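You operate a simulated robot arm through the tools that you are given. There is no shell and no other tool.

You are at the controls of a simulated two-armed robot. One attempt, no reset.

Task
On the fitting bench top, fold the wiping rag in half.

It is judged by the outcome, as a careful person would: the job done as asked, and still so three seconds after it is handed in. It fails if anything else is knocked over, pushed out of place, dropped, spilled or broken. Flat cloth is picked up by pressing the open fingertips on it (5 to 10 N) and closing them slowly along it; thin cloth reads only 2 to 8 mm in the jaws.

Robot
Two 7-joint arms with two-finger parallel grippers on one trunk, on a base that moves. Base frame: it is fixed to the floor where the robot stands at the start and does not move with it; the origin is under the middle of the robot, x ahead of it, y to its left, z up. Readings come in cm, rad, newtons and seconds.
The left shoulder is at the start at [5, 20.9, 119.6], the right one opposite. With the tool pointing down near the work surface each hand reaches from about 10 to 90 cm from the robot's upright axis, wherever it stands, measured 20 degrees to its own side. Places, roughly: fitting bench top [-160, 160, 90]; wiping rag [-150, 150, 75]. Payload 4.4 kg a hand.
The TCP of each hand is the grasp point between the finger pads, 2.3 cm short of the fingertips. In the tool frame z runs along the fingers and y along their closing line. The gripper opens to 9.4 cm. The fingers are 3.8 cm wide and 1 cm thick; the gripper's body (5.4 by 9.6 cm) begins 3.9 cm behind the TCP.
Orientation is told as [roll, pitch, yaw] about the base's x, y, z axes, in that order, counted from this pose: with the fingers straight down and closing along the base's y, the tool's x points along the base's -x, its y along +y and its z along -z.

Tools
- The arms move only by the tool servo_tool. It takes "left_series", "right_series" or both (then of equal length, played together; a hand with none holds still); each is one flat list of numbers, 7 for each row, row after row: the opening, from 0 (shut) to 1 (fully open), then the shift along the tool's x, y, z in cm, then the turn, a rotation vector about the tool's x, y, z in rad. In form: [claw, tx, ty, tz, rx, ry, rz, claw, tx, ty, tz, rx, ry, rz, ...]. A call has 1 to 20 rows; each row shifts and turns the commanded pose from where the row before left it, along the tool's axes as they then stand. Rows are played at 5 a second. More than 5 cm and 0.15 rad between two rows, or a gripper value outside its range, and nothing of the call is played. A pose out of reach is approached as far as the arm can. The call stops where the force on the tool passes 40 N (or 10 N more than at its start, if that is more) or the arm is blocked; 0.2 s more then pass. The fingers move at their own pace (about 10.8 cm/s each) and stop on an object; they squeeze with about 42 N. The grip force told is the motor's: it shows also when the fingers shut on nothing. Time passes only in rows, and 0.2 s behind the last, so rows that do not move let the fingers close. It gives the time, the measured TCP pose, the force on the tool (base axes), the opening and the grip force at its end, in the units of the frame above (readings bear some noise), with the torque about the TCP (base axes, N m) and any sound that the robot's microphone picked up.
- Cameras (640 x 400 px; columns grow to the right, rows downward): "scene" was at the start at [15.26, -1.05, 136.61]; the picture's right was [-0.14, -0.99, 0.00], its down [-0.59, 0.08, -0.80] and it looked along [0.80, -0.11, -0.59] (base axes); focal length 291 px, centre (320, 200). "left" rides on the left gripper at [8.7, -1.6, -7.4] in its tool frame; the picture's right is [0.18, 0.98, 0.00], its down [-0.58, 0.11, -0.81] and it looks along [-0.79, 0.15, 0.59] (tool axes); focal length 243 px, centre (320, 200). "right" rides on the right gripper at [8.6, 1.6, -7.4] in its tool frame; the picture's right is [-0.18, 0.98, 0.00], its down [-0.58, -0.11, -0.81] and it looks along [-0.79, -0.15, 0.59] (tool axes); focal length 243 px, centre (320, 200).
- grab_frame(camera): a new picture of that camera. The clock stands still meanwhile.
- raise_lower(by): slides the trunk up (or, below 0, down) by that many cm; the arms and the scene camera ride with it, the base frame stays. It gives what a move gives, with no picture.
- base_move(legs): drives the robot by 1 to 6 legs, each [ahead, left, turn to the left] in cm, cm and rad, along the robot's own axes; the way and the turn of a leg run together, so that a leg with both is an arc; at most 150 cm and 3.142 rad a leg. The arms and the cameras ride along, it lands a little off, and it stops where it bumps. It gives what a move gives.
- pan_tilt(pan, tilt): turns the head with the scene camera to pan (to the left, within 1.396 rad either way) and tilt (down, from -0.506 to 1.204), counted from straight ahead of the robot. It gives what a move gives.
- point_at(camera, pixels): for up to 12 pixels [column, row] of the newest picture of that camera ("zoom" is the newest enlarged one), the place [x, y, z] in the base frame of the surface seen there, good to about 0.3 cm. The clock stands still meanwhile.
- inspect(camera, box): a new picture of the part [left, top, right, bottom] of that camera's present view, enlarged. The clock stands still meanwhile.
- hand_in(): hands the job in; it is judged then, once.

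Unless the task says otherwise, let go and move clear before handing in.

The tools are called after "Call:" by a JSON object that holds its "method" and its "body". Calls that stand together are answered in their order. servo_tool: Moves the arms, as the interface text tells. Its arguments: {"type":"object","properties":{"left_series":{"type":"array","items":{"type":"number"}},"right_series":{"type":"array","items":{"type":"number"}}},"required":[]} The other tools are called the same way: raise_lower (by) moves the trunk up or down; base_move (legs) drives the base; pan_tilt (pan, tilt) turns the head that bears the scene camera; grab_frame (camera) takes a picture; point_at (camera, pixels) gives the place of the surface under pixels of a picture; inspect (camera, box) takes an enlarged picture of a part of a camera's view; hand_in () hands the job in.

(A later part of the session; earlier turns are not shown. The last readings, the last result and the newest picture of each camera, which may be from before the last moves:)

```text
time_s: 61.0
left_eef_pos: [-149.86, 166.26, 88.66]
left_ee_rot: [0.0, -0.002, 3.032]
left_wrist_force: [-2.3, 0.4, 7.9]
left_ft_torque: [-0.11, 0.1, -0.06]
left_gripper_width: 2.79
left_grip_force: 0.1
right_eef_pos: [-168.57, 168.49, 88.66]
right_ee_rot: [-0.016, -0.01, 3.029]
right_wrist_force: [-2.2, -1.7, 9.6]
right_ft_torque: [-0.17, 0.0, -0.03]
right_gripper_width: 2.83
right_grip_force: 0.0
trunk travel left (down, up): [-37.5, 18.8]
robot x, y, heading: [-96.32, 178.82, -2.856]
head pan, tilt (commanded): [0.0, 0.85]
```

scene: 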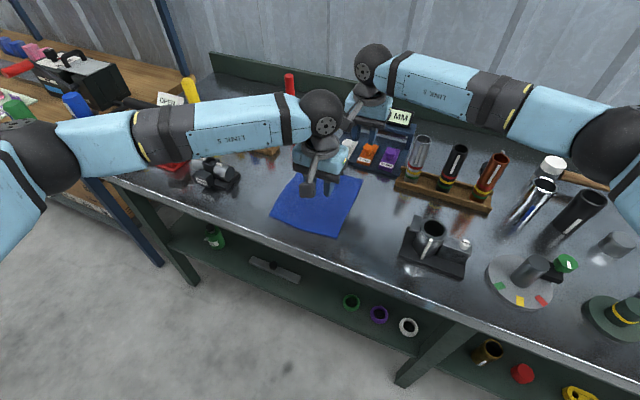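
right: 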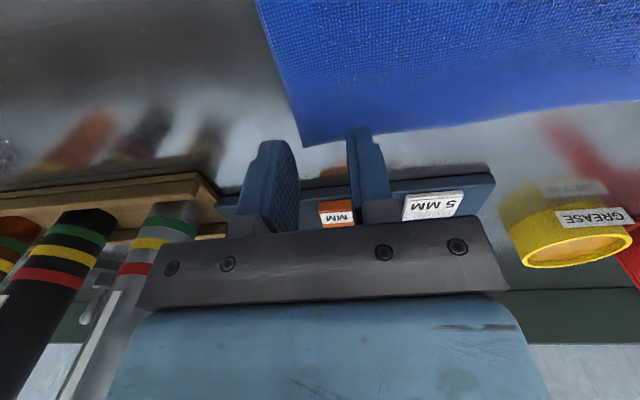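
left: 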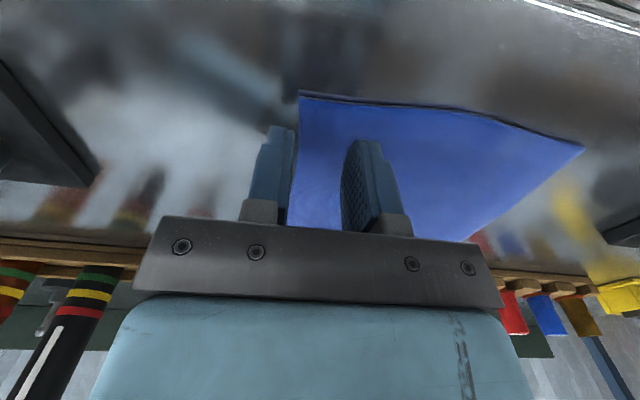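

Press is 7.9 N and 9.6 N, in the right band. Now I close both jaws slowly along the cloth.

Call:
{"method": "servo_tool", "body": {"left_series": [0.28, 0, 0, 0, 0, 0, 0, 0.26, 0, 0, 0, 0, 0, 0, 0.24, 0, 0, 0, 0, 0, 0, 0.22, 0, 0, 0, 0, 0, 0, 0.2, 0, 0, 0, 0, 0, 0, 0.18, 0, 0, 0, 0, 0, 0, 0.16, 0, 0, 0, 0, 0, 0], "right_series": [0.28, 0, 0, 0, 0, 0, 0, 0.26, 0, 0, 0, 0, 0, 0, 0.24, 0, 0, 0, 0, 0, 0, 0.22, 0, 0, 0, 0, 0, 0, 0.2, 0, 0, 0, 0, 0, 0, 0.18, 0, 0, 0, 0, 0, 0, 0.16, 0, 0, 0, 0, 0, 0]}}

Call:
{"method": "grab_frame", "body": {"camera": "left"}}

Call:
{"method": "grab_frame", "body": {"camera": "right"}}

```text
time_s: 62.5
left_eef_pos: [-149.88, 166.25, 88.68]
left_ee_rot: [0.0, 0.0, 3.032]
left_wrist_force: [-0.7, 0.0, 7.2]
left_ft_torque: [-0.01, 0.01, 0.03]
left_gripper_width: 1.41
left_grip_force: 0.0
right_eef_pos: [-168.65, 168.45, 88.71]
right_ee_rot: [-0.018, -0.01, 3.03]
right_wrist_force: [1.3, 0.5, 8.6]
right_ft_torque: [-0.05, -0.09, 0.01]
right_gripper_width: 1.39
right_grip_force: 0.1
trunk travel left (down, up): [-37.5, 18.8]
robot x, y, heading: [-96.08, 178.86, -2.85]
head pan, tilt (commanded): [0.0, 0.85]
```

```text
taken
```

left: 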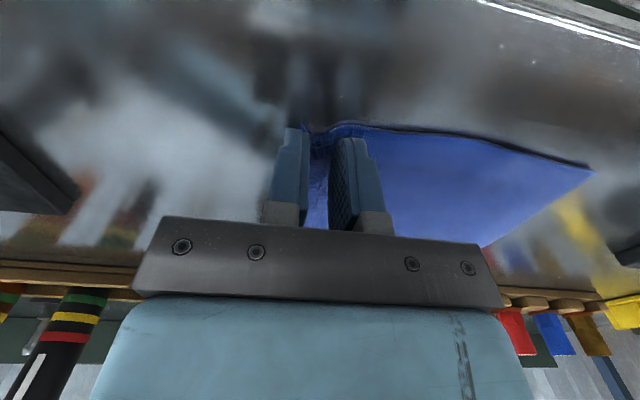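

```text
taken
```

right: 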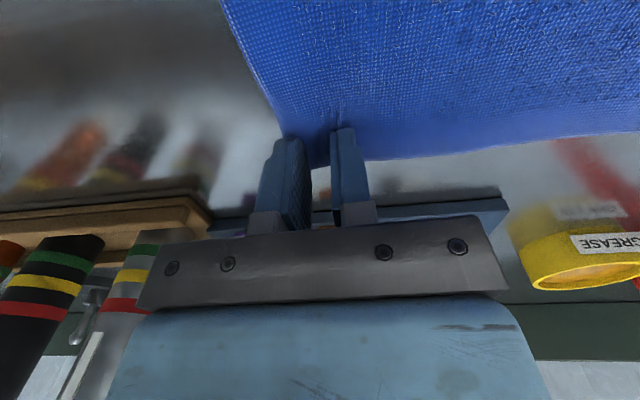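

The cloth is rucking up between the fingers of both hands (left ~(320,145), right ~(315,150)). I close fully and let the grip build.

Call:
{"method": "servo_tool", "body": {"left_series": [0.14, 0, 0, 0, 0, 0, 0, 0.12, 0, 0, 0, 0, 0, 0, 0.1, 0, 0, 0, 0, 0, 0, 0.08, 0, 0, 0, 0, 0, 0, 0.06, 0, 0, 0, 0, 0, 0, 0.04, 0, 0, 0, 0, 0, 0, 0.02, 0, 0, 0, 0, 0, 0, 0, 0, 0, 0, 0, 0, 0, 0, 0, 0, 0, 0, 0, 0, 0, 0, 0, 0, 0, 0, 0], "right_series": [0.14, 0, 0, 0, 0, 0, 0, 0.12, 0, 0, 0, 0, 0, 0, 0.1, 0, 0, 0, 0, 0, 0, 0.08, 0, 0, 0, 0, 0, 0, 0.06, 0, 0, 0, 0, 0, 0, 0.04, 0, 0, 0, 0, 0, 0, 0.02, 0, 0, 0, 0, 0, 0, 0, 0, 0, 0, 0, 0, 0, 0, 0, 0, 0, 0, 0, 0, 0, 0, 0, 0, 0, 0, 0]}}

Call:
{"method": "grab_frame", "body": {"camera": "left"}}

Call:
{"method": "grab_frame", "body": {"camera": "right"}}

```text
time_s: 64.8
left_eef_pos: [-149.95, 166.32, 88.51]
left_ee_rot: [0.001, -0.003, 3.032]
left_wrist_force: [-0.5, -0.9, 10.2]
left_ft_torque: [-0.03, 0.11, 0.01]
left_gripper_width: 0.0
left_grip_force: 41.6
right_eef_pos: [-168.63, 168.42, 88.54]
right_ee_rot: [-0.017, -0.011, 3.029]
right_wrist_force: [0.5, -0.9, 7.6]
right_ft_torque: [0.0, -0.05, -0.02]
right_gripper_width: 0.01
right_grip_force: 42.2
trunk travel left (down, up): [-37.5, 18.8]
robot x, y, heading: [-95.84, 178.6, -2.853]
head pan, tilt (commanded): [0.0, 0.85]
```

```text
taken
```

left: 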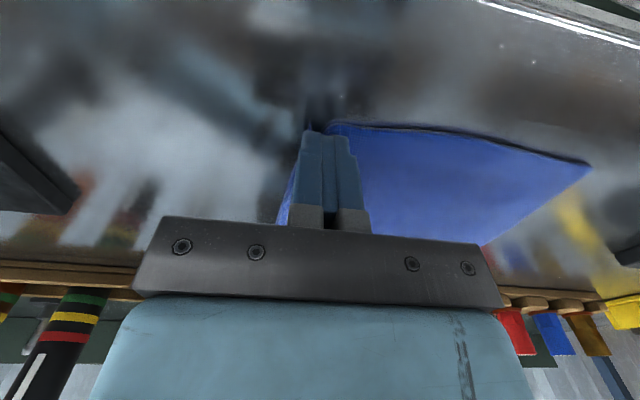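

```text
taken
```

right: 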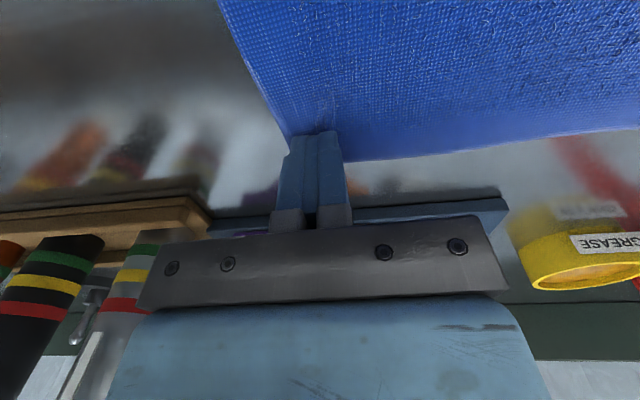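

Both jaws read 0.0 cm — they shut on nothing; the cloth slid out from under the outer finger. I lift a little, reopen, and look at the edge before retrying with both fingertips on the cloth.

Call:
{"method": "servo_tool", "body": {"left_series": [0, 0, 0, -1.5, 0, 0, 0, 0, 0, 0, -2.5, 0, 0, 0, 0.45, 0, 0, 0, 0, 0, 0, 0.45, 0, 0, 0, 0, 0, 0, 0.45, 0, 0, 0, 0, 0, 0], "right_series": [0, 0, 0, -1.5, 0, 0, 0, 0, 0, 0, -2.5, 0, 0, 0, 0.45, 0, 0, 0, 0, 0, 0, 0.45, 0, 0, 0, 0, 0, 0, 0.45, 0, 0, 0, 0, 0, 0]}}

Call:
{"method": "grab_frame", "body": {"camera": "left"}}

Call:
{"method": "grab_frame", "body": {"camera": "right"}}

Call:
{"method": "inspect", "body": {"camera": "scene", "box": [250, 130, 400, 250]}}

```text
time_s: 66.0
left_eef_pos: [-149.88, 166.3, 92.47]
left_ee_rot: [-0.001, -0.001, 3.033]
left_wrist_force: [-0.2, -1.2, -0.4]
left_ft_torque: [-0.03, 0.02, 0.01]
left_gripper_width: 4.23
left_grip_force: 0.1
right_eef_pos: [-168.67, 168.52, 92.66]
right_ee_rot: [-0.018, -0.009, 3.03]
right_wrist_force: [-0.6, 0.2, 0.0]
right_ft_torque: [-0.02, 0.01, 0.0]
right_gripper_width: 4.25
right_grip_force: 0.1
trunk travel left (down, up): [-37.5, 18.8]
robot x, y, heading: [-96.48, 178.65, -2.854]
head pan, tilt (commanded): [0.0, 0.85]
```

```text
taken
```

left: 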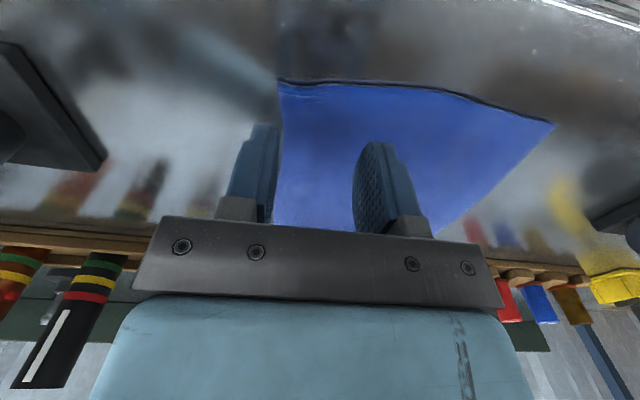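

```text
taken
```

right: 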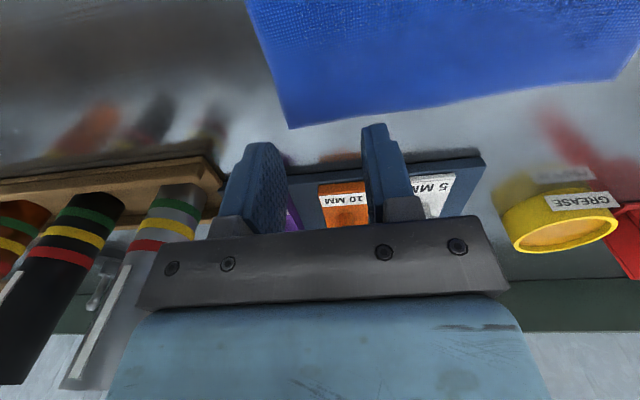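

```text
3.33 times, centred on (325, 190) of scene
```

zoom: 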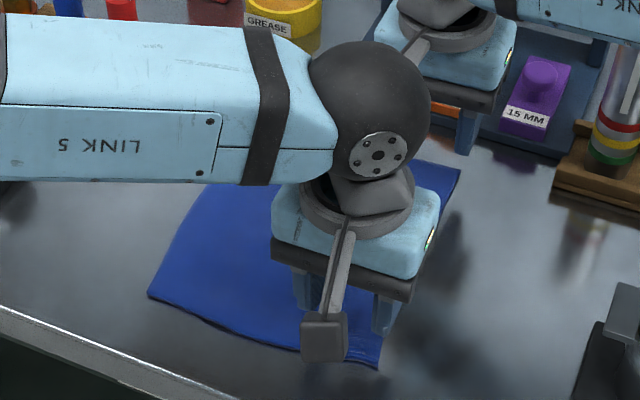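

The rag lies flat again with its corners at left-view (280,84) and right-view (290,125). I measure where the edge lies now.

Call:
{"method": "point_at", "body": {"camera": "left", "pixels": [[282, 84], [283, 110], [281, 150], [279, 190], [360, 90], [550, 126], [255, 130], [372, 148]]}}

Call:
{"method": "point_at", "body": {"camera": "right", "pixels": [[292, 124], [280, 90], [265, 50], [252, 10], [400, 108], [635, 70], [260, 150], [375, 130]]}}

```text
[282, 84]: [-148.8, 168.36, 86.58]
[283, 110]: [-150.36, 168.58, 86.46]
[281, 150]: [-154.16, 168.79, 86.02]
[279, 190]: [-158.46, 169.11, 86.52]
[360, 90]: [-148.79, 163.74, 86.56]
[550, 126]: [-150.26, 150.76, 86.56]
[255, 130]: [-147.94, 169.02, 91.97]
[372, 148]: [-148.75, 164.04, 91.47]
```

```text
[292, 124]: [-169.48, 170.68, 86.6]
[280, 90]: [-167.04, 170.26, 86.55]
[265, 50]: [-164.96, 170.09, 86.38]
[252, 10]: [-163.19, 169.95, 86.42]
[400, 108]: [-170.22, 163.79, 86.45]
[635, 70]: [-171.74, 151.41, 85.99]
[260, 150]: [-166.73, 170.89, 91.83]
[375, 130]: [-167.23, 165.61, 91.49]
```

The edge barely moved (corners now ≈[-148.5,168.5] and [-169.8,170.8]). I retry with both fingertips on the cloth: TCP ~2.7 cm inside the right edge and 2 cm inside the ends, jaws ~3 cm.

Call:
{"method": "servo_tool", "body": {"left_series": [0.32, -0.88, 0.43, 0, 0, 0, 0, 0.32, 0, 0, 1.8, 0, 0, 0, 0.32, 0, 0, 1.2, 0, 0, 0, 0.32, 0, 0, 0.7, 0, 0, 0, 0.32, 0, 0, 0, 0, 0, 0], "right_series": [0.32, 0.64, 0.58, 0, 0.015, 0.01, 0, 0.32, 0, 0, 1.8, 0, 0, 0, 0.32, 0, 0, 1.2, 0, 0, 0, 0.32, 0, 0, 0.7, 0, 0, 0, 0.32, 0, 0, 0, 0, 0, 0]}}

Call:
{"method": "grab_frame", "body": {"camera": "left"}}

Call:
{"method": "grab_frame", "body": {"camera": "right"}}

```text
time_s: 67.2
left_eef_pos: [-150.79, 165.79, 88.88]
left_ee_rot: [-0.002, -0.002, 3.031]
left_wrist_force: [0.8, 0.2, 0.6]
left_ft_torque: [0.03, -0.01, 0.02]
left_gripper_width: 3.01
left_grip_force: 0.1
right_eef_pos: [-168.14, 167.73, 88.91]
right_ee_rot: [-0.031, -0.001, 3.031]
right_wrist_force: [-1.0, 0.7, 1.9]
right_ft_torque: [-0.02, 0.03, -0.02]
right_gripper_width: 3.03
right_grip_force: 0.0
trunk travel left (down, up): [-37.5, 18.8]
robot x, y, heading: [-96.2, 179.18, -2.849]
head pan, tilt (commanded): [0.0, 0.85]
```

```text
taken
```

left: 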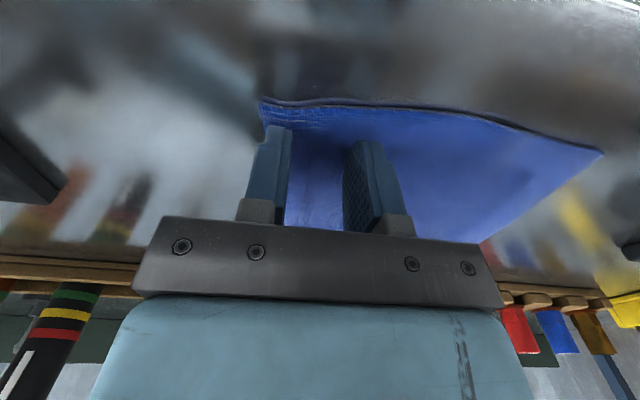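

```text
taken
```

right: 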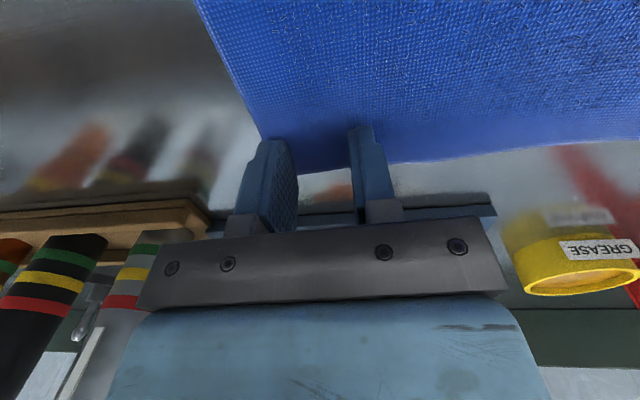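

The outer fingertips are now just inside the edge; right hand has a slight roll (-0.031) to level. I correct that, nudge inward, and press down gently.

Call:
{"method": "servo_tool", "body": {"left_series": [0.32, 0, 0.15, 0, 0, 0, 0, 0.32, 0, 0, 0.15, 0, 0, 0, 0.32, 0, 0, 0.13, 0, 0, 0, 0.32, 0, 0, 0, 0, 0, 0], "right_series": [0.32, 0, 0.3, -0.1, -0.031, 0, 0, 0.32, 0, 0, 0.2, 0, 0, 0, 0.32, 0, 0, 0.15, 0, 0, 0, 0.32, 0, 0, 0, 0, 0, 0]}}

```text
time_s: 68.2
left_eef_pos: [-150.74, 165.85, 88.65]
left_ee_rot: [0.001, -0.004, 3.033]
left_wrist_force: [-2.2, 1.9, 8.5]
left_ft_torque: [0.07, 0.01, 0.01]
left_gripper_width: 3.0
left_grip_force: 0.0
right_eef_pos: [-168.08, 167.49, 88.77]
right_ee_rot: [-0.003, -0.001, 3.03]
right_wrist_force: [-2.6, 0.1, 6.6]
right_ft_torque: [-0.03, 0.04, 0.01]
right_gripper_width: 3.02
right_grip_force: 0.0
trunk travel left (down, up): [-37.5, 18.8]
robot x, y, heading: [-96.1, 178.7, -2.852]
head pan, tilt (commanded): [0.0, 0.85]
```

Forces are 8.5 N (left) and 6.6 N (right). I press the right a touch more and close slowly, pausing partway to look.

Call:
{"method": "servo_tool", "body": {"left_series": [0.305, 0, 0, 0, 0, 0, 0, 0.29, 0, 0, 0, 0, 0, 0, 0.275, 0, 0, 0, 0, 0, 0, 0.26, 0, 0, 0, 0, 0, 0, 0.245, 0, 0, 0, 0, 0, 0, 0.23, 0, 0, 0, 0, 0, 0, 0.215, 0, 0, 0, 0, 0, 0, 0.2, 0, 0, 0, 0, 0, 0, 0.185, 0, 0, 0, 0, 0, 0, 0.17, 0, 0, 0, 0, 0, 0, 0.155, 0, 0, 0, 0, 0, 0, 0.14, 0, 0, 0, 0, 0, 0], "right_series": [0.305, 0, 0, 0.03, 0, 0, 0, 0.29, 0, 0, 0, 0, 0, 0, 0.275, 0, 0, 0, 0, 0, 0, 0.26, 0, 0, 0, 0, 0, 0, 0.245, 0, 0, 0, 0, 0, 0, 0.23, 0, 0, 0, 0, 0, 0, 0.215, 0, 0, 0, 0, 0, 0, 0.2, 0, 0, 0, 0, 0, 0, 0.185, 0, 0, 0, 0, 0, 0, 0.17, 0, 0, 0, 0, 0, 0, 0.155, 0, 0, 0, 0, 0, 0, 0.14, 0, 0, 0, 0, 0, 0]}}

Call:
{"method": "grab_frame", "body": {"camera": "left"}}

Call:
{"method": "grab_frame", "body": {"camera": "right"}}

```text
time_s: 70.8
left_eef_pos: [-150.81, 165.73, 88.78]
left_ee_rot: [0.0, -0.004, 3.033]
left_wrist_force: [-1.8, -0.4, 10.8]
left_ft_torque: [0.01, 0.03, -0.01]
left_gripper_width: 1.39
left_grip_force: 1.8
right_eef_pos: [-168.03, 167.6, 88.69]
right_ee_rot: [-0.003, -0.003, 3.028]
right_wrist_force: [1.1, 0.1, 8.4]
right_ft_torque: [-0.01, -0.04, 0.03]
right_gripper_width: 1.35
right_grip_force: 0.6
trunk travel left (down, up): [-37.5, 18.8]
robot x, y, heading: [-96.17, 179.06, -2.853]
head pan, tilt (commanded): [0.0, 0.85]
```

```text
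taken
```

left: 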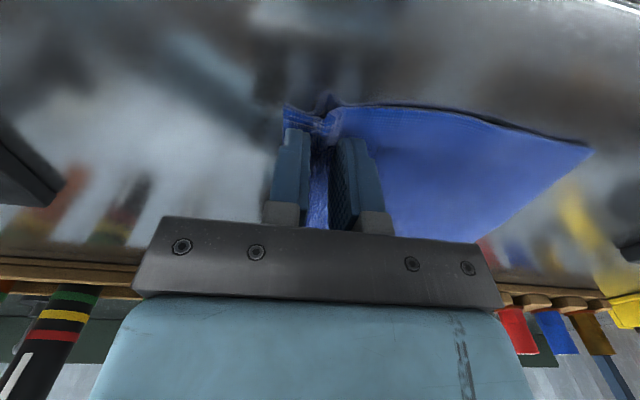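

```text
taken
```

right: 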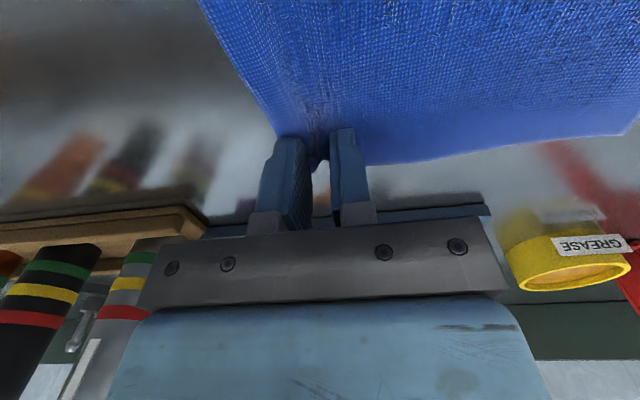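

A clear ruck now stands between the left fingers ((322,110)) and the right fingers ((320,155)). I keep closing slowly.

Call:
{"method": "servo_tool", "body": {"left_series": [0.125, 0, 0, 0, 0, 0, 0, 0.11, 0, 0, 0, 0, 0, 0, 0.095, 0, 0, 0, 0, 0, 0, 0.08, 0, 0, 0, 0, 0, 0, 0.065, 0, 0, 0, 0, 0, 0, 0.05, 0, 0, 0, 0, 0, 0, 0.035, 0, 0, 0, 0, 0, 0, 0.02, 0, 0, 0, 0, 0, 0, 0, 0, 0, 0, 0, 0, 0, 0, 0, 0, 0, 0, 0, 0, 0, 0, 0, 0, 0, 0, 0], "right_series": [0.125, 0, 0, 0, 0, 0, 0, 0.11, 0, 0, 0, 0, 0, 0, 0.095, 0, 0, 0, 0, 0, 0, 0.08, 0, 0, 0, 0, 0, 0, 0.065, 0, 0, 0, 0, 0, 0, 0.05, 0, 0, 0, 0, 0, 0, 0.035, 0, 0, 0, 0, 0, 0, 0.02, 0, 0, 0, 0, 0, 0, 0, 0, 0, 0, 0, 0, 0, 0, 0, 0, 0, 0, 0, 0, 0, 0, 0, 0, 0, 0, 0]}}

Call:
{"method": "grab_frame", "body": {"camera": "left"}}

Call:
{"method": "grab_frame", "body": {"camera": "right"}}

```text
time_s: 73.2
left_eef_pos: [-150.73, 165.81, 88.69]
left_ee_rot: [0.001, -0.004, 3.032]
left_wrist_force: [-2.1, 0.0, 10.1]
left_ft_torque: [-0.01, 0.1, 0.01]
left_gripper_width: 0.43
left_grip_force: 41.8
right_eef_pos: [-167.99, 167.56, 88.65]
right_ee_rot: [-0.001, -0.002, 3.029]
right_wrist_force: [2.7, 1.0, 8.3]
right_ft_torque: [0.02, -0.09, 0.01]
right_gripper_width: 0.24
right_grip_force: 42.0
trunk travel left (down, up): [-37.5, 18.8]
robot x, y, heading: [-96.2, 178.79, -2.849]
head pan, tilt (commanded): [0.0, 0.85]
```

```text
taken
```

left: 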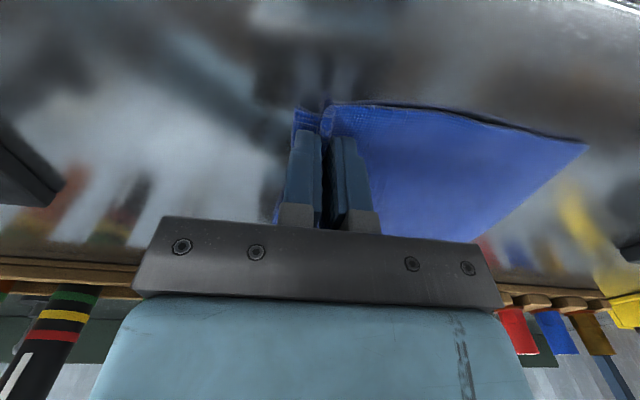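

```text
taken
```

right: 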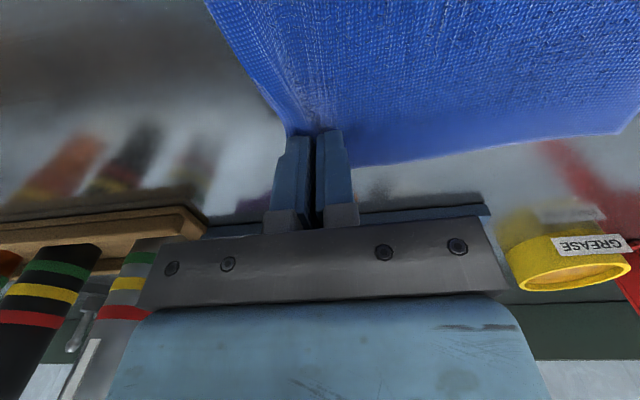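

Both jaws hold cloth now: 4.3 mm left, 2.4 mm right with 42 N grip. I lift 2 cm gently and verify the hold.

Call:
{"method": "servo_tool", "body": {"left_series": [0, 0, 0, -0.5, 0, 0, 0, 0, 0, 0, -0.7, 0, 0, 0, 0, 0, 0, -0.8, 0, 0, 0, 0, 0, 0, 0, 0, 0, 0], "right_series": [0, 0, 0, -0.5, 0, 0, 0, 0, 0, 0, -0.7, 0, 0, 0, 0, 0, 0, -0.8, 0, 0, 0, 0, 0, 0, 0, 0, 0, 0]}}

Call:
{"method": "grab_frame", "body": {"camera": "left"}}

Call:
{"method": "grab_frame", "body": {"camera": "right"}}

Call:
{"method": "inspect", "body": {"camera": "scene", "box": [250, 130, 400, 250]}}

```text
time_s: 74.2
left_eef_pos: [-150.86, 165.85, 90.51]
left_ee_rot: [0.001, 0.0, 3.031]
left_wrist_force: [0.3, -0.5, -0.2]
left_ft_torque: [0.06, 0.01, 0.03]
left_gripper_width: 0.43
left_grip_force: 41.8
right_eef_pos: [-168.14, 167.49, 90.49]
right_ee_rot: [-0.003, 0.001, 3.03]
right_wrist_force: [-0.4, 0.1, -0.1]
right_ft_torque: [0.0, 0.02, 0.07]
right_gripper_width: 0.2
right_grip_force: 42.0
trunk travel left (down, up): [-37.5, 18.8]
robot x, y, heading: [-96.2, 178.74, -2.853]
head pan, tilt (commanded): [0.0, 0.85]
```

```text
taken
```

left: 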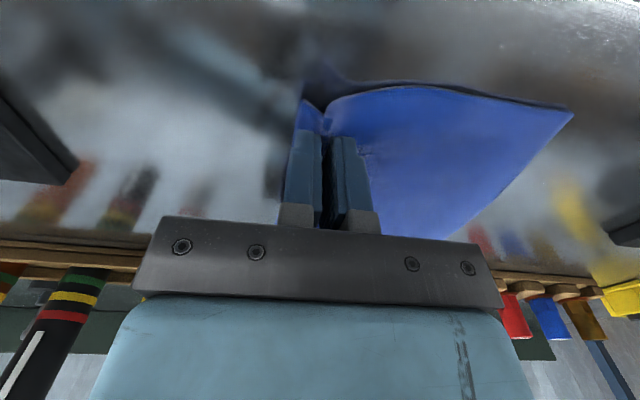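

```text
taken
```

right: 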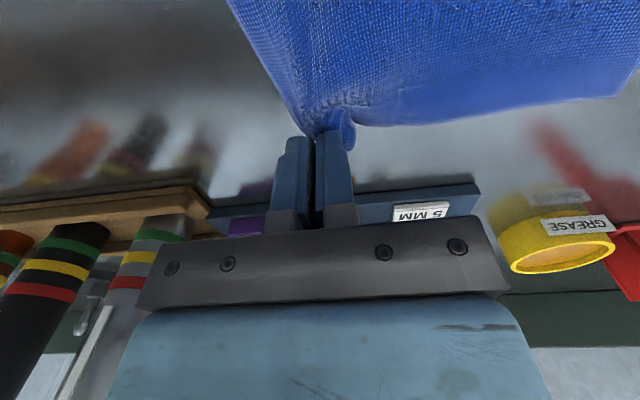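

```text
3.33 times, centred on (325, 190) of scene
```

zoom: 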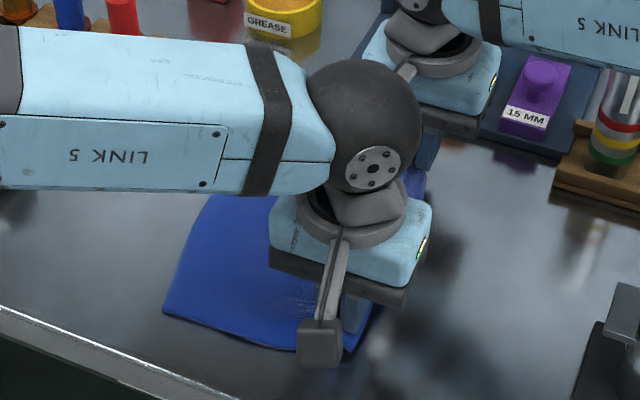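

Left holds well. On the right the cloth seems held only at the fingertips ((325,120)); I zoom in to judge.

Call:
{"method": "inspect", "body": {"camera": "right", "box": [220, 60, 420, 190]}}

Call:
{"method": "inspect", "body": {"camera": "left", "box": [230, 60, 430, 240]}}

```text
3.08 times, centred on (320, 125) of right
```

zoom: 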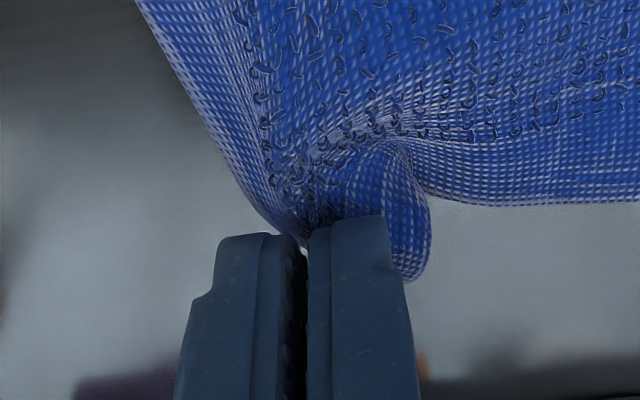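

```text
2.22 times, centred on (330, 150) of left
```

zoom: 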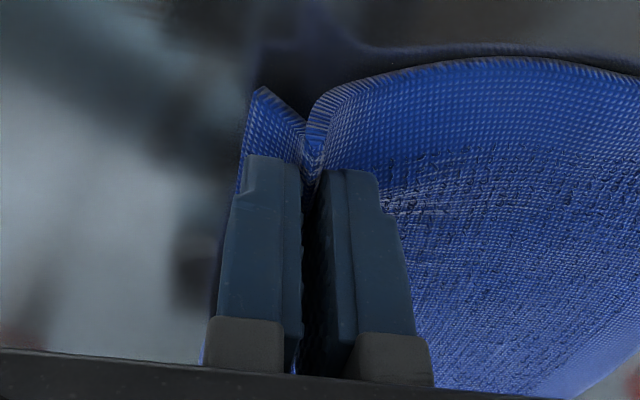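

Left grip is solid; the right holds a smaller pinch but the cloth clearly runs into the jaws. I lift 3 cm more to test it under load.

Call:
{"method": "servo_tool", "body": {"left_series": [0, 0, 0.3, -0.8, 0, 0, 0, 0, 0, 0.3, -0.8, 0, 0, 0, 0, 0, 0.3, -0.8, 0, 0, 0, 0, 0, 0.3, -0.8, 0, 0, 0, 0, 0, 0, 0, 0, 0, 0], "right_series": [0, 0, 0.3, -0.8, 0, 0, 0, 0, 0, 0.3, -0.8, 0, 0, 0, 0, 0, 0.3, -0.8, 0, 0, 0, 0, 0, 0.3, -0.8, 0, 0, 0, 0, 0, 0, 0, 0, 0, 0]}}

Call:
{"method": "grab_frame", "body": {"camera": "left"}}

Call:
{"method": "grab_frame", "body": {"camera": "right"}}

Call:
{"method": "inspect", "body": {"camera": "scene", "box": [250, 130, 400, 250]}}

```text
time_s: 75.3
left_eef_pos: [-150.92, 164.56, 93.71]
left_ee_rot: [0.001, 0.001, 3.031]
left_wrist_force: [-0.8, 0.1, -0.4]
left_ft_torque: [0.05, 0.04, 0.02]
left_gripper_width: 0.42
left_grip_force: 42.3
right_eef_pos: [-168.22, 166.39, 93.66]
right_ee_rot: [-0.001, 0.002, 3.031]
right_wrist_force: [1.3, 0.2, 0.1]
right_ft_torque: [-0.03, 0.03, 0.01]
right_gripper_width: 0.22
right_grip_force: 41.6
trunk travel left (down, up): [-37.5, 18.8]
robot x, y, heading: [-95.86, 178.42, -2.854]
head pan, tilt (commanded): [0.0, 0.85]
```

```text
taken
```

left: 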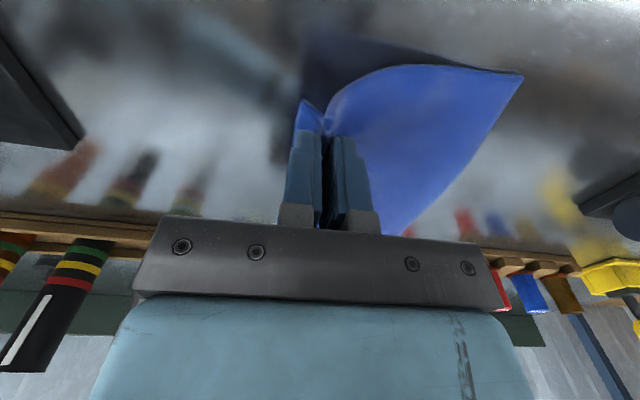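

```text
taken
```

right: 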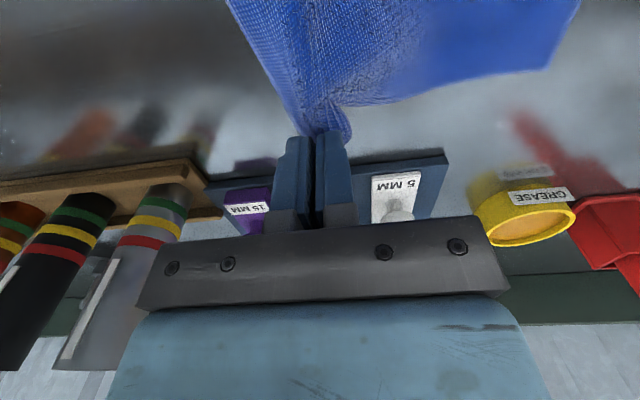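

```text
3.33 times, centred on (325, 190) of scene
```

zoom: 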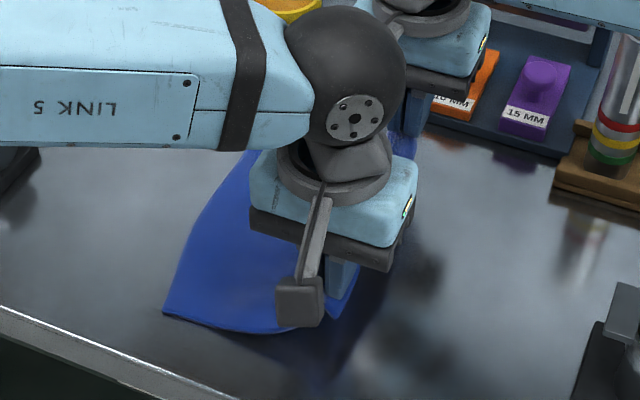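

Both hands still hold the edge at ~5 cm height. I check where the rag's left edge now lies so that the fold lands on it.

Call:
{"method": "point_at", "body": {"camera": "left", "pixels": [[515, 80], [490, 130], [455, 170], [420, 215], [330, 100], [400, 75], [305, 110]]}}

Call:
{"method": "point_at", "body": {"camera": "right", "pixels": [[545, 66], [560, 40], [572, 15], [480, 78], [420, 95], [350, 110], [345, 128], [290, 110]]}}

```text
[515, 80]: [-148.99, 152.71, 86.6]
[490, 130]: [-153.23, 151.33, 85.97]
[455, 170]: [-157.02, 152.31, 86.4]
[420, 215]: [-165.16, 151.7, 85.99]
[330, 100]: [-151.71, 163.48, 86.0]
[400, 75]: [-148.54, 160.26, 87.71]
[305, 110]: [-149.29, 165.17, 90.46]
```

```text
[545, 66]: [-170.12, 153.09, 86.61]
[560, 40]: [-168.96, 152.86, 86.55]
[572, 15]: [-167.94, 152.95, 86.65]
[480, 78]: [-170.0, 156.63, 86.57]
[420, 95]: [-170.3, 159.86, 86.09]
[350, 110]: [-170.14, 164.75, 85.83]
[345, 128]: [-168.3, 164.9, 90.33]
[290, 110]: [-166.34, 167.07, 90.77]
```

The rag's left edge has been dragged to y≈152.5 (line from [-148.8,152.4] to [-170.3,152.9]), so I target that line, turning the hands by +0.085. I carry the first two-thirds leftward over an arc, then look.

Call:
{"method": "servo_tool", "body": {"left_series": [0, 0.055, 0.775, -0.1, 0, 0, -0.008, 0, 0.055, 0.775, -0.1, 0, 0, -0.008, 0, 0.05, 0.695, 0.05, 0, 0, -0.007, 0, 0.05, 0.695, 0.05, 0, 0, -0.007, 0, 0.05, 0.695, 0.2, 0, 0, -0.007, 0, 0.05, 0.695, 0.2, 0, 0, -0.007, 0, 0.047, 0.655, 0.45, 0, 0, -0.007, 0, 0.047, 0.655, 0.45, 0, 0, -0.007], "right_series": [0, 0.065, 0.915, -0.1, 0, 0, -0.008, 0, 0.065, 0.915, -0.1, 0, 0, -0.008, 0, 0.058, 0.818, 0.05, 0, 0, -0.007, 0, 0.058, 0.818, 0.05, 0, 0, -0.007, 0, 0.058, 0.818, 0.2, 0, 0, -0.007, 0, 0.058, 0.818, 0.2, 0, 0, -0.007, 0, 0.055, 0.77, 0.45, 0, 0, -0.007, 0, 0.055, 0.77, 0.45, 0, 0, -0.007]}}

Call:
{"method": "grab_frame", "body": {"camera": "left"}}

Call:
{"method": "grab_frame", "body": {"camera": "right"}}

Call:
{"method": "inspect", "body": {"camera": "scene", "box": [230, 120, 400, 256]}}

```text
time_s: 77.2
left_eef_pos: [-150.96, 158.9, 92.45]
left_ee_rot: [-0.001, -0.001, 3.09]
left_wrist_force: [-0.2, 1.1, -0.2]
left_ft_torque: [0.07, -0.02, -0.06]
left_gripper_width: 0.42
left_grip_force: 42.4
right_eef_pos: [-168.3, 159.61, 92.47]
right_ee_rot: [-0.004, 0.003, 3.087]
right_wrist_force: [0.1, 0.1, 0.0]
right_ft_torque: [-0.06, 0.01, 0.0]
right_gripper_width: 0.21
right_grip_force: 42.0
trunk travel left (down, up): [-37.5, 18.8]
robot x, y, heading: [-95.74, 178.99, -2.851]
head pan, tilt (commanded): [0.0, 0.85]
```

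```text
taken
```

left: 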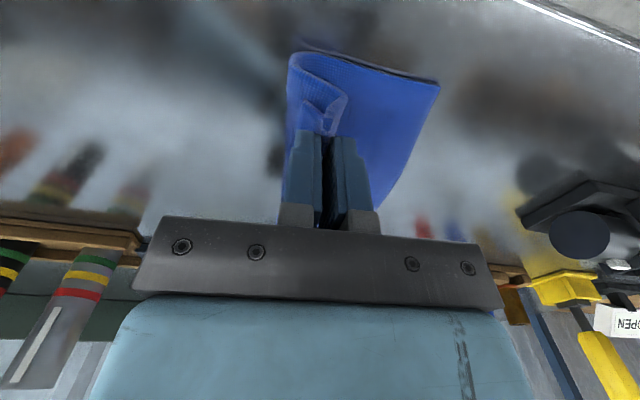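

```text
taken
```

right: 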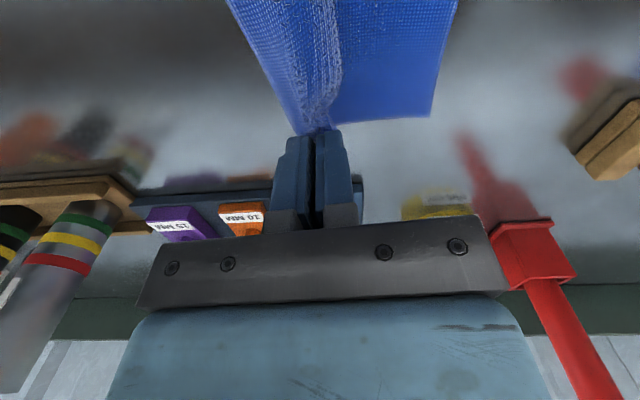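

```text
2.94 times, centred on (315, 188) of scene
```

zoom: 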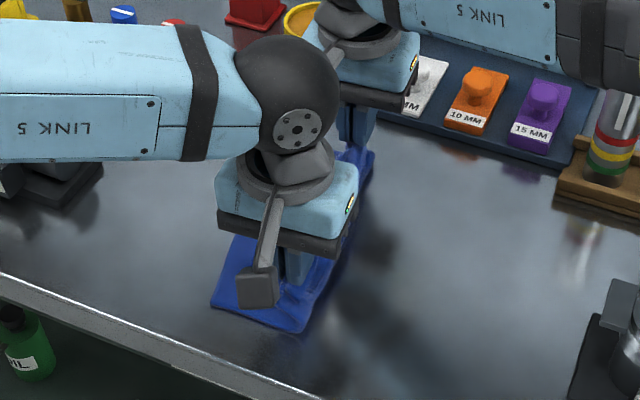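

The fold is forming nicely (left view: loop at (310,85), left edge at (438,88)). I re-measure the left edge before setting down.

Call:
{"method": "point_at", "body": {"camera": "left", "pixels": [[434, 90], [420, 130], [400, 170], [385, 195], [300, 60], [330, 100], [318, 105], [370, 70]]}}

Call:
{"method": "point_at", "body": {"camera": "right", "pixels": [[428, 112], [445, 50], [452, 10], [340, 120], [370, 118], [318, 110], [270, 80], [300, 60]]}}

```text
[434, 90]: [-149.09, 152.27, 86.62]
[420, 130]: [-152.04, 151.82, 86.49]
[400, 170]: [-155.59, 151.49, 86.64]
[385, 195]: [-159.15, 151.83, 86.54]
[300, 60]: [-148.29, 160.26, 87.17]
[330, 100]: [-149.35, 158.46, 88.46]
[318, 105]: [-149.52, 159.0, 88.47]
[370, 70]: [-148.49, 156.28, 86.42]
```

```text
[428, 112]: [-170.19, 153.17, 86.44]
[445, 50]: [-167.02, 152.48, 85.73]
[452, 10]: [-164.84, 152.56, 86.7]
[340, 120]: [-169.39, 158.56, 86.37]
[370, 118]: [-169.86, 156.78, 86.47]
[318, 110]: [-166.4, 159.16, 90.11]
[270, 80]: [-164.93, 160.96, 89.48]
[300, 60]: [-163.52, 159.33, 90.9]
```

The left edge is at y≈151.8 (near) to 152.7 (far). I finish the arc: ~3.2 cm further left while lowering to just above the bottom layer.

Call:
{"method": "servo_tool", "body": {"left_series": [0, 0.04, 0.7, 0.3, 0, 0, -0.01, 0, 0.04, 0.7, 0.5, 0, 0, -0.01, 0, 0.03, 0.6, 0.6, 0, 0, 0, 0, 0.03, 0.5, 0.7, 0, 0, 0, 0, 0.02, 0.4, 0.6, 0, 0, 0, 0, 0.02, 0.3, 0.4, 0, 0, 0, 0, 0, 0, 0, 0, 0, 0], "right_series": [0, 0.04, 0.72, 0.3, 0, 0, -0.01, 0, 0.04, 0.72, 0.5, 0, 0, -0.01, 0, 0.03, 0.62, 0.6, 0, 0, 0, 0, 0.03, 0.52, 0.7, 0, 0, 0, 0, 0.02, 0.42, 0.6, 0, 0, 0, 0, 0.02, 0.3, 0.4, 0, 0, 0, 0, 0, 0, 0, 0, 0, 0]}}

Call:
{"method": "grab_frame", "body": {"camera": "left"}}

Call:
{"method": "grab_frame", "body": {"camera": "right"}}

Call:
{"method": "inspect", "body": {"camera": "scene", "box": [230, 120, 400, 256]}}

```text
time_s: 78.8
left_eef_pos: [-151.02, 155.64, 89.55]
left_ee_rot: [0.0, -0.003, 3.108]
left_wrist_force: [0.8, -1.2, 8.1]
left_ft_torque: [0.09, -0.02, -0.04]
left_gripper_width: 0.42
left_grip_force: 41.6
right_eef_pos: [-168.21, 156.41, 89.61]
right_ee_rot: [0.0, 0.0, 3.107]
right_wrist_force: [0.1, 1.8, 4.6]
right_ft_torque: [0.04, -0.07, 0.05]
right_gripper_width: 0.2
right_grip_force: 41.6
trunk travel left (down, up): [-37.5, 18.8]
robot x, y, heading: [-95.89, 178.88, -2.85]
head pan, tilt (commanded): [0.0, 0.85]
```

```text
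taken
```

left: 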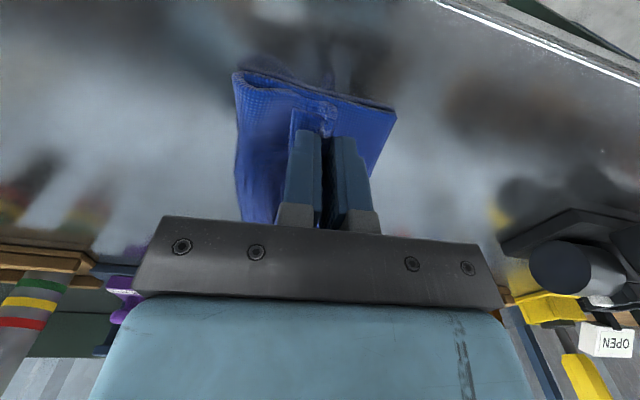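

```text
taken
```

right: 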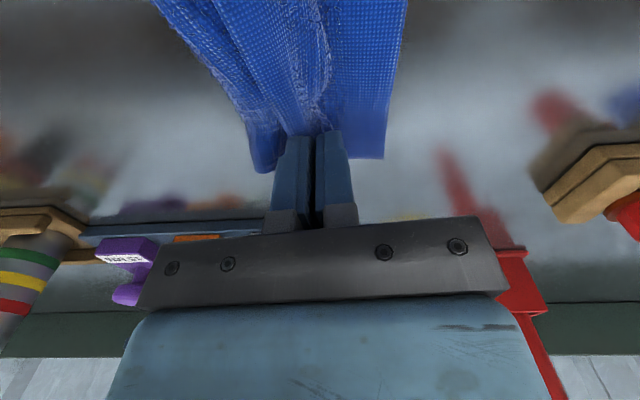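

```text
2.94 times, centred on (315, 188) of scene
```

zoom: 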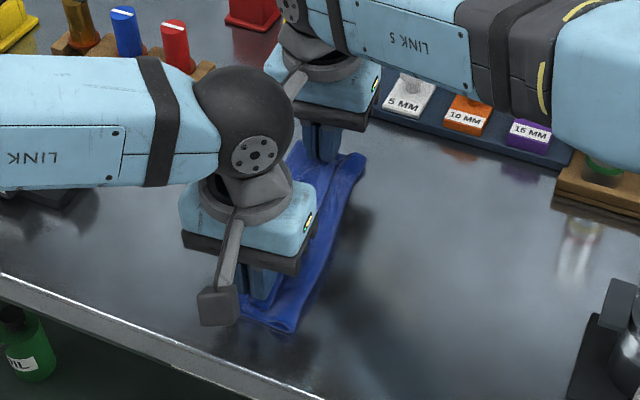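

Both hands are down with light contact (8 N and 4.6 N) and the two halves overlay. I ease off 0.3 cm, open the jaws, and lift straight up.

Call:
{"method": "servo_tool", "body": {"left_series": [0, 0, 0, -0.3, 0, 0, 0, 0.06, 0, 0, 0, 0, 0, 0, 0.12, 0, 0, 0, 0, 0, 0, 0.2, 0, 0, 0, 0, 0, 0, 0.3, 0, 0, 0, 0, 0, 0, 0.4, 0, 0, 0, 0, 0, 0, 0.4, 0, 0, 0, 0, 0, 0], "right_series": [0, 0, 0, -0.25, 0, 0, 0, 0.06, 0, 0, 0, 0, 0, 0, 0.12, 0, 0, 0, 0, 0, 0, 0.2, 0, 0, 0, 0, 0, 0, 0.3, 0, 0, 0, 0, 0, 0, 0.4, 0, 0, 0, 0, 0, 0, 0.4, 0, 0, 0, 0, 0, 0]}}

Call:
{"method": "grab_frame", "body": {"camera": "left"}}

Call:
{"method": "grab_frame", "body": {"camera": "right"}}

```text
time_s: 80.3
left_eef_pos: [-150.93, 155.7, 89.8]
left_ee_rot: [0.001, -0.003, 3.111]
left_wrist_force: [0.6, -0.3, -0.2]
left_ft_torque: [0.02, 0.01, 0.0]
left_gripper_width: 3.77
left_grip_force: 0.0
right_eef_pos: [-168.24, 156.48, 89.66]
right_ee_rot: [-0.001, 0.001, 3.108]
right_wrist_force: [-0.4, -0.8, 3.0]
right_ft_torque: [0.02, -0.02, 0.02]
right_gripper_width: 3.74
right_grip_force: 0.0
trunk travel left (down, up): [-37.5, 18.8]
robot x, y, heading: [-95.98, 178.78, -2.858]
head pan, tilt (commanded): [0.0, 0.85]
```

```text
taken
```

left: 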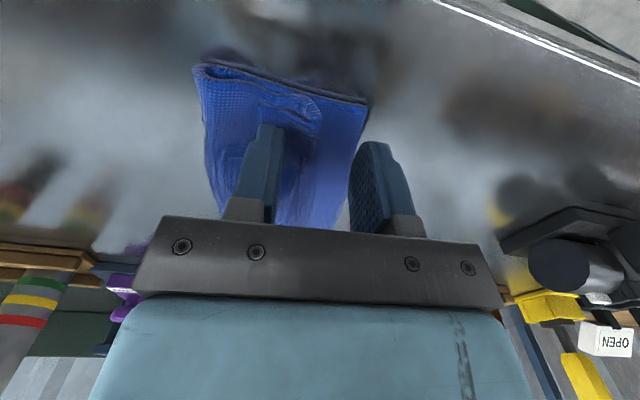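

```text
taken
```

right: 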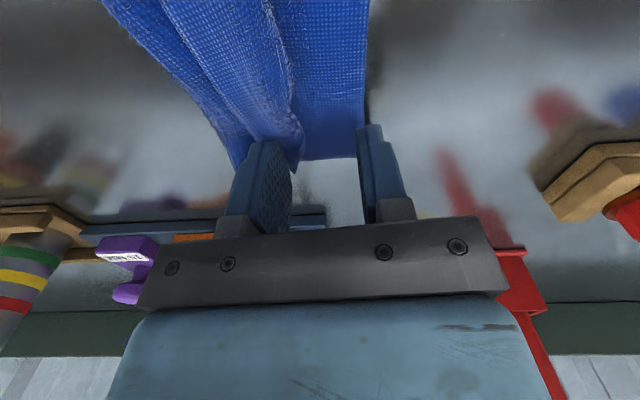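

The jaws are open and the cloth is free; the top layer ends in a small curl near (315,110) in the left view. I lift both hands clear to inspect the fold.

Call:
{"method": "servo_tool", "body": {"left_series": [0.4, 0, 0, -1, 0, 0, 0, 0.4, 0, 0, -2, 0, 0, 0, 0.4, 0, 0, -3, 0, 0, 0, 0.4, 0, 0, -4, 0, 0, 0, 0.4, 0, 0, -4, 0, 0, 0, 0.4, 0, 0, 0, 0, 0, 0], "right_series": [0.4, 0, 0, -1, 0, 0, 0, 0.4, 0, 0, -2, 0, 0, 0, 0.4, 0, 0, -3, 0, 0, 0, 0.4, 0, 0, -4, 0, 0, 0, 0.4, 0, 0, -4, 0, 0, 0, 0.4, 0, 0, 0, 0, 0, 0]}}

Call:
{"method": "grab_frame", "body": {"camera": "left"}}

Call:
{"method": "grab_frame", "body": {"camera": "right"}}

Call:
{"method": "inspect", "body": {"camera": "scene", "box": [230, 120, 400, 256]}}

```text
time_s: 81.8
left_eef_pos: [-150.94, 155.7, 103.72]
left_ee_rot: [-0.001, 0.001, 3.112]
left_wrist_force: [-0.2, -0.2, -1.2]
left_ft_torque: [-0.02, 0.01, 0.0]
left_gripper_width: 3.75
left_grip_force: 0.1
right_eef_pos: [-168.36, 156.38, 103.5]
right_ee_rot: [-0.003, 0.002, 3.108]
right_wrist_force: [0.2, 0.8, 0.1]
right_ft_torque: [0.02, -0.02, 0.01]
right_gripper_width: 3.77
right_grip_force: 0.1
trunk travel left (down, up): [-37.5, 18.8]
robot x, y, heading: [-96.2, 178.52, -2.852]
head pan, tilt (commanded): [0.0, 0.85]
```

```text
taken
```

left: 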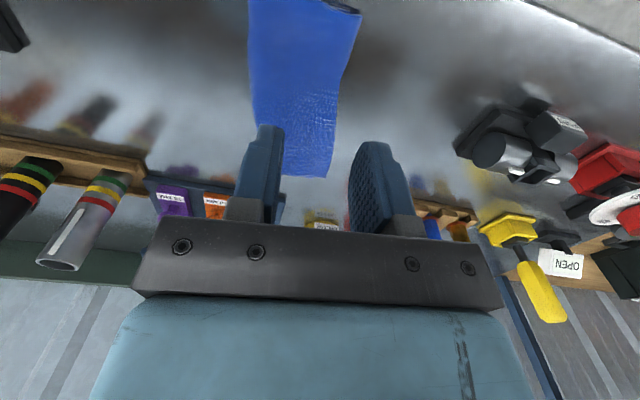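

```text
taken
```

right: 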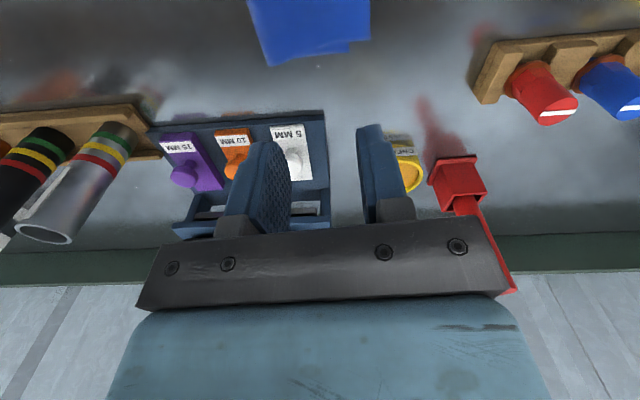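

```text
2.94 times, centred on (315, 188) of scene
```

zoom: 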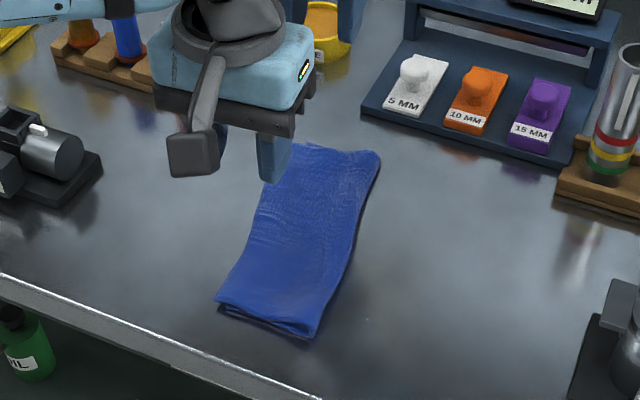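

The rag now lies neatly folded, the end curl has flattened out. I move the hands aside for an unobstructed look.

Call:
{"method": "servo_tool", "body": {"left_series": [0.4, 1, 3, -2, 0, 0, 0, 0.4, 2, 3.5, -1, 0, 0, 0, 0.4, 2, 3.5, -1, 0, 0, 0, 0.4, 2, 3.5, 0, 0, 0, 0, 0.4, 0, 0, 0, 0, 0, 0], "right_series": [0.4, 0, -2, -3, 0, 0, 0, 0.4, 0, -3.5, -2, 0, 0, 0, 0.4, 0, -3.5, -1, 0, 0, 0, 0.4, 0, -3.5, 0, 0, 0, 0, 0.4, 0, 0, 0, 0, 0, 0]}}

Call:
{"method": "grab_frame", "body": {"camera": "scene"}}

Call:
{"method": "inspect", "body": {"camera": "scene", "box": [250, 150, 370, 250]}}

```text
time_s: 83.0
left_eef_pos: [-144.27, 141.96, 107.83]
left_ee_rot: [0.0, 0.0, 3.11]
left_wrist_force: [-0.5, 0.0, 0.2]
left_ft_torque: [-0.03, -0.01, -0.01]
left_gripper_width: 3.75
left_grip_force: 0.1
right_eef_pos: [-167.94, 168.78, 109.68]
right_ee_rot: [-0.003, 0.001, 3.108]
right_wrist_force: [0.1, -0.5, -0.9]
right_ft_torque: [-0.02, -0.03, -0.06]
right_gripper_width: 3.77
right_grip_force: 0.1
trunk travel left (down, up): [-37.5, 18.8]
robot x, y, heading: [-96.07, 178.62, -2.852]
head pan, tilt (commanded): [0.0, 0.85]
```

```text
taken
```

scene: 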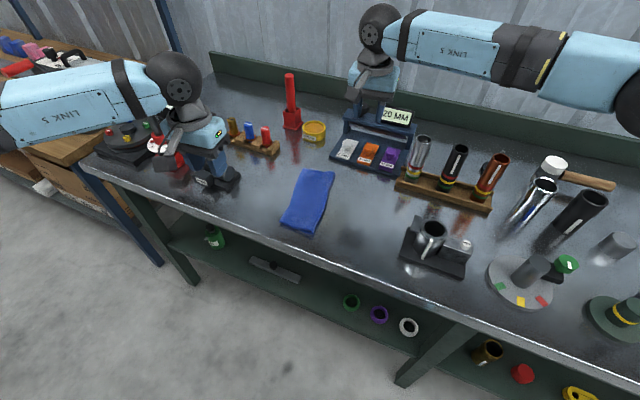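

```text
4.00 times, centred on (310, 200) of scene
```

zoom: 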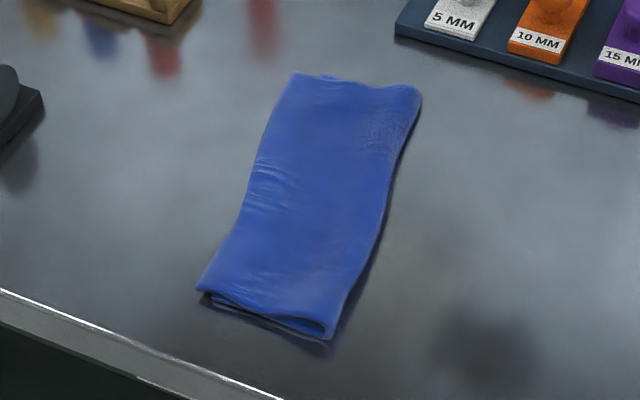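

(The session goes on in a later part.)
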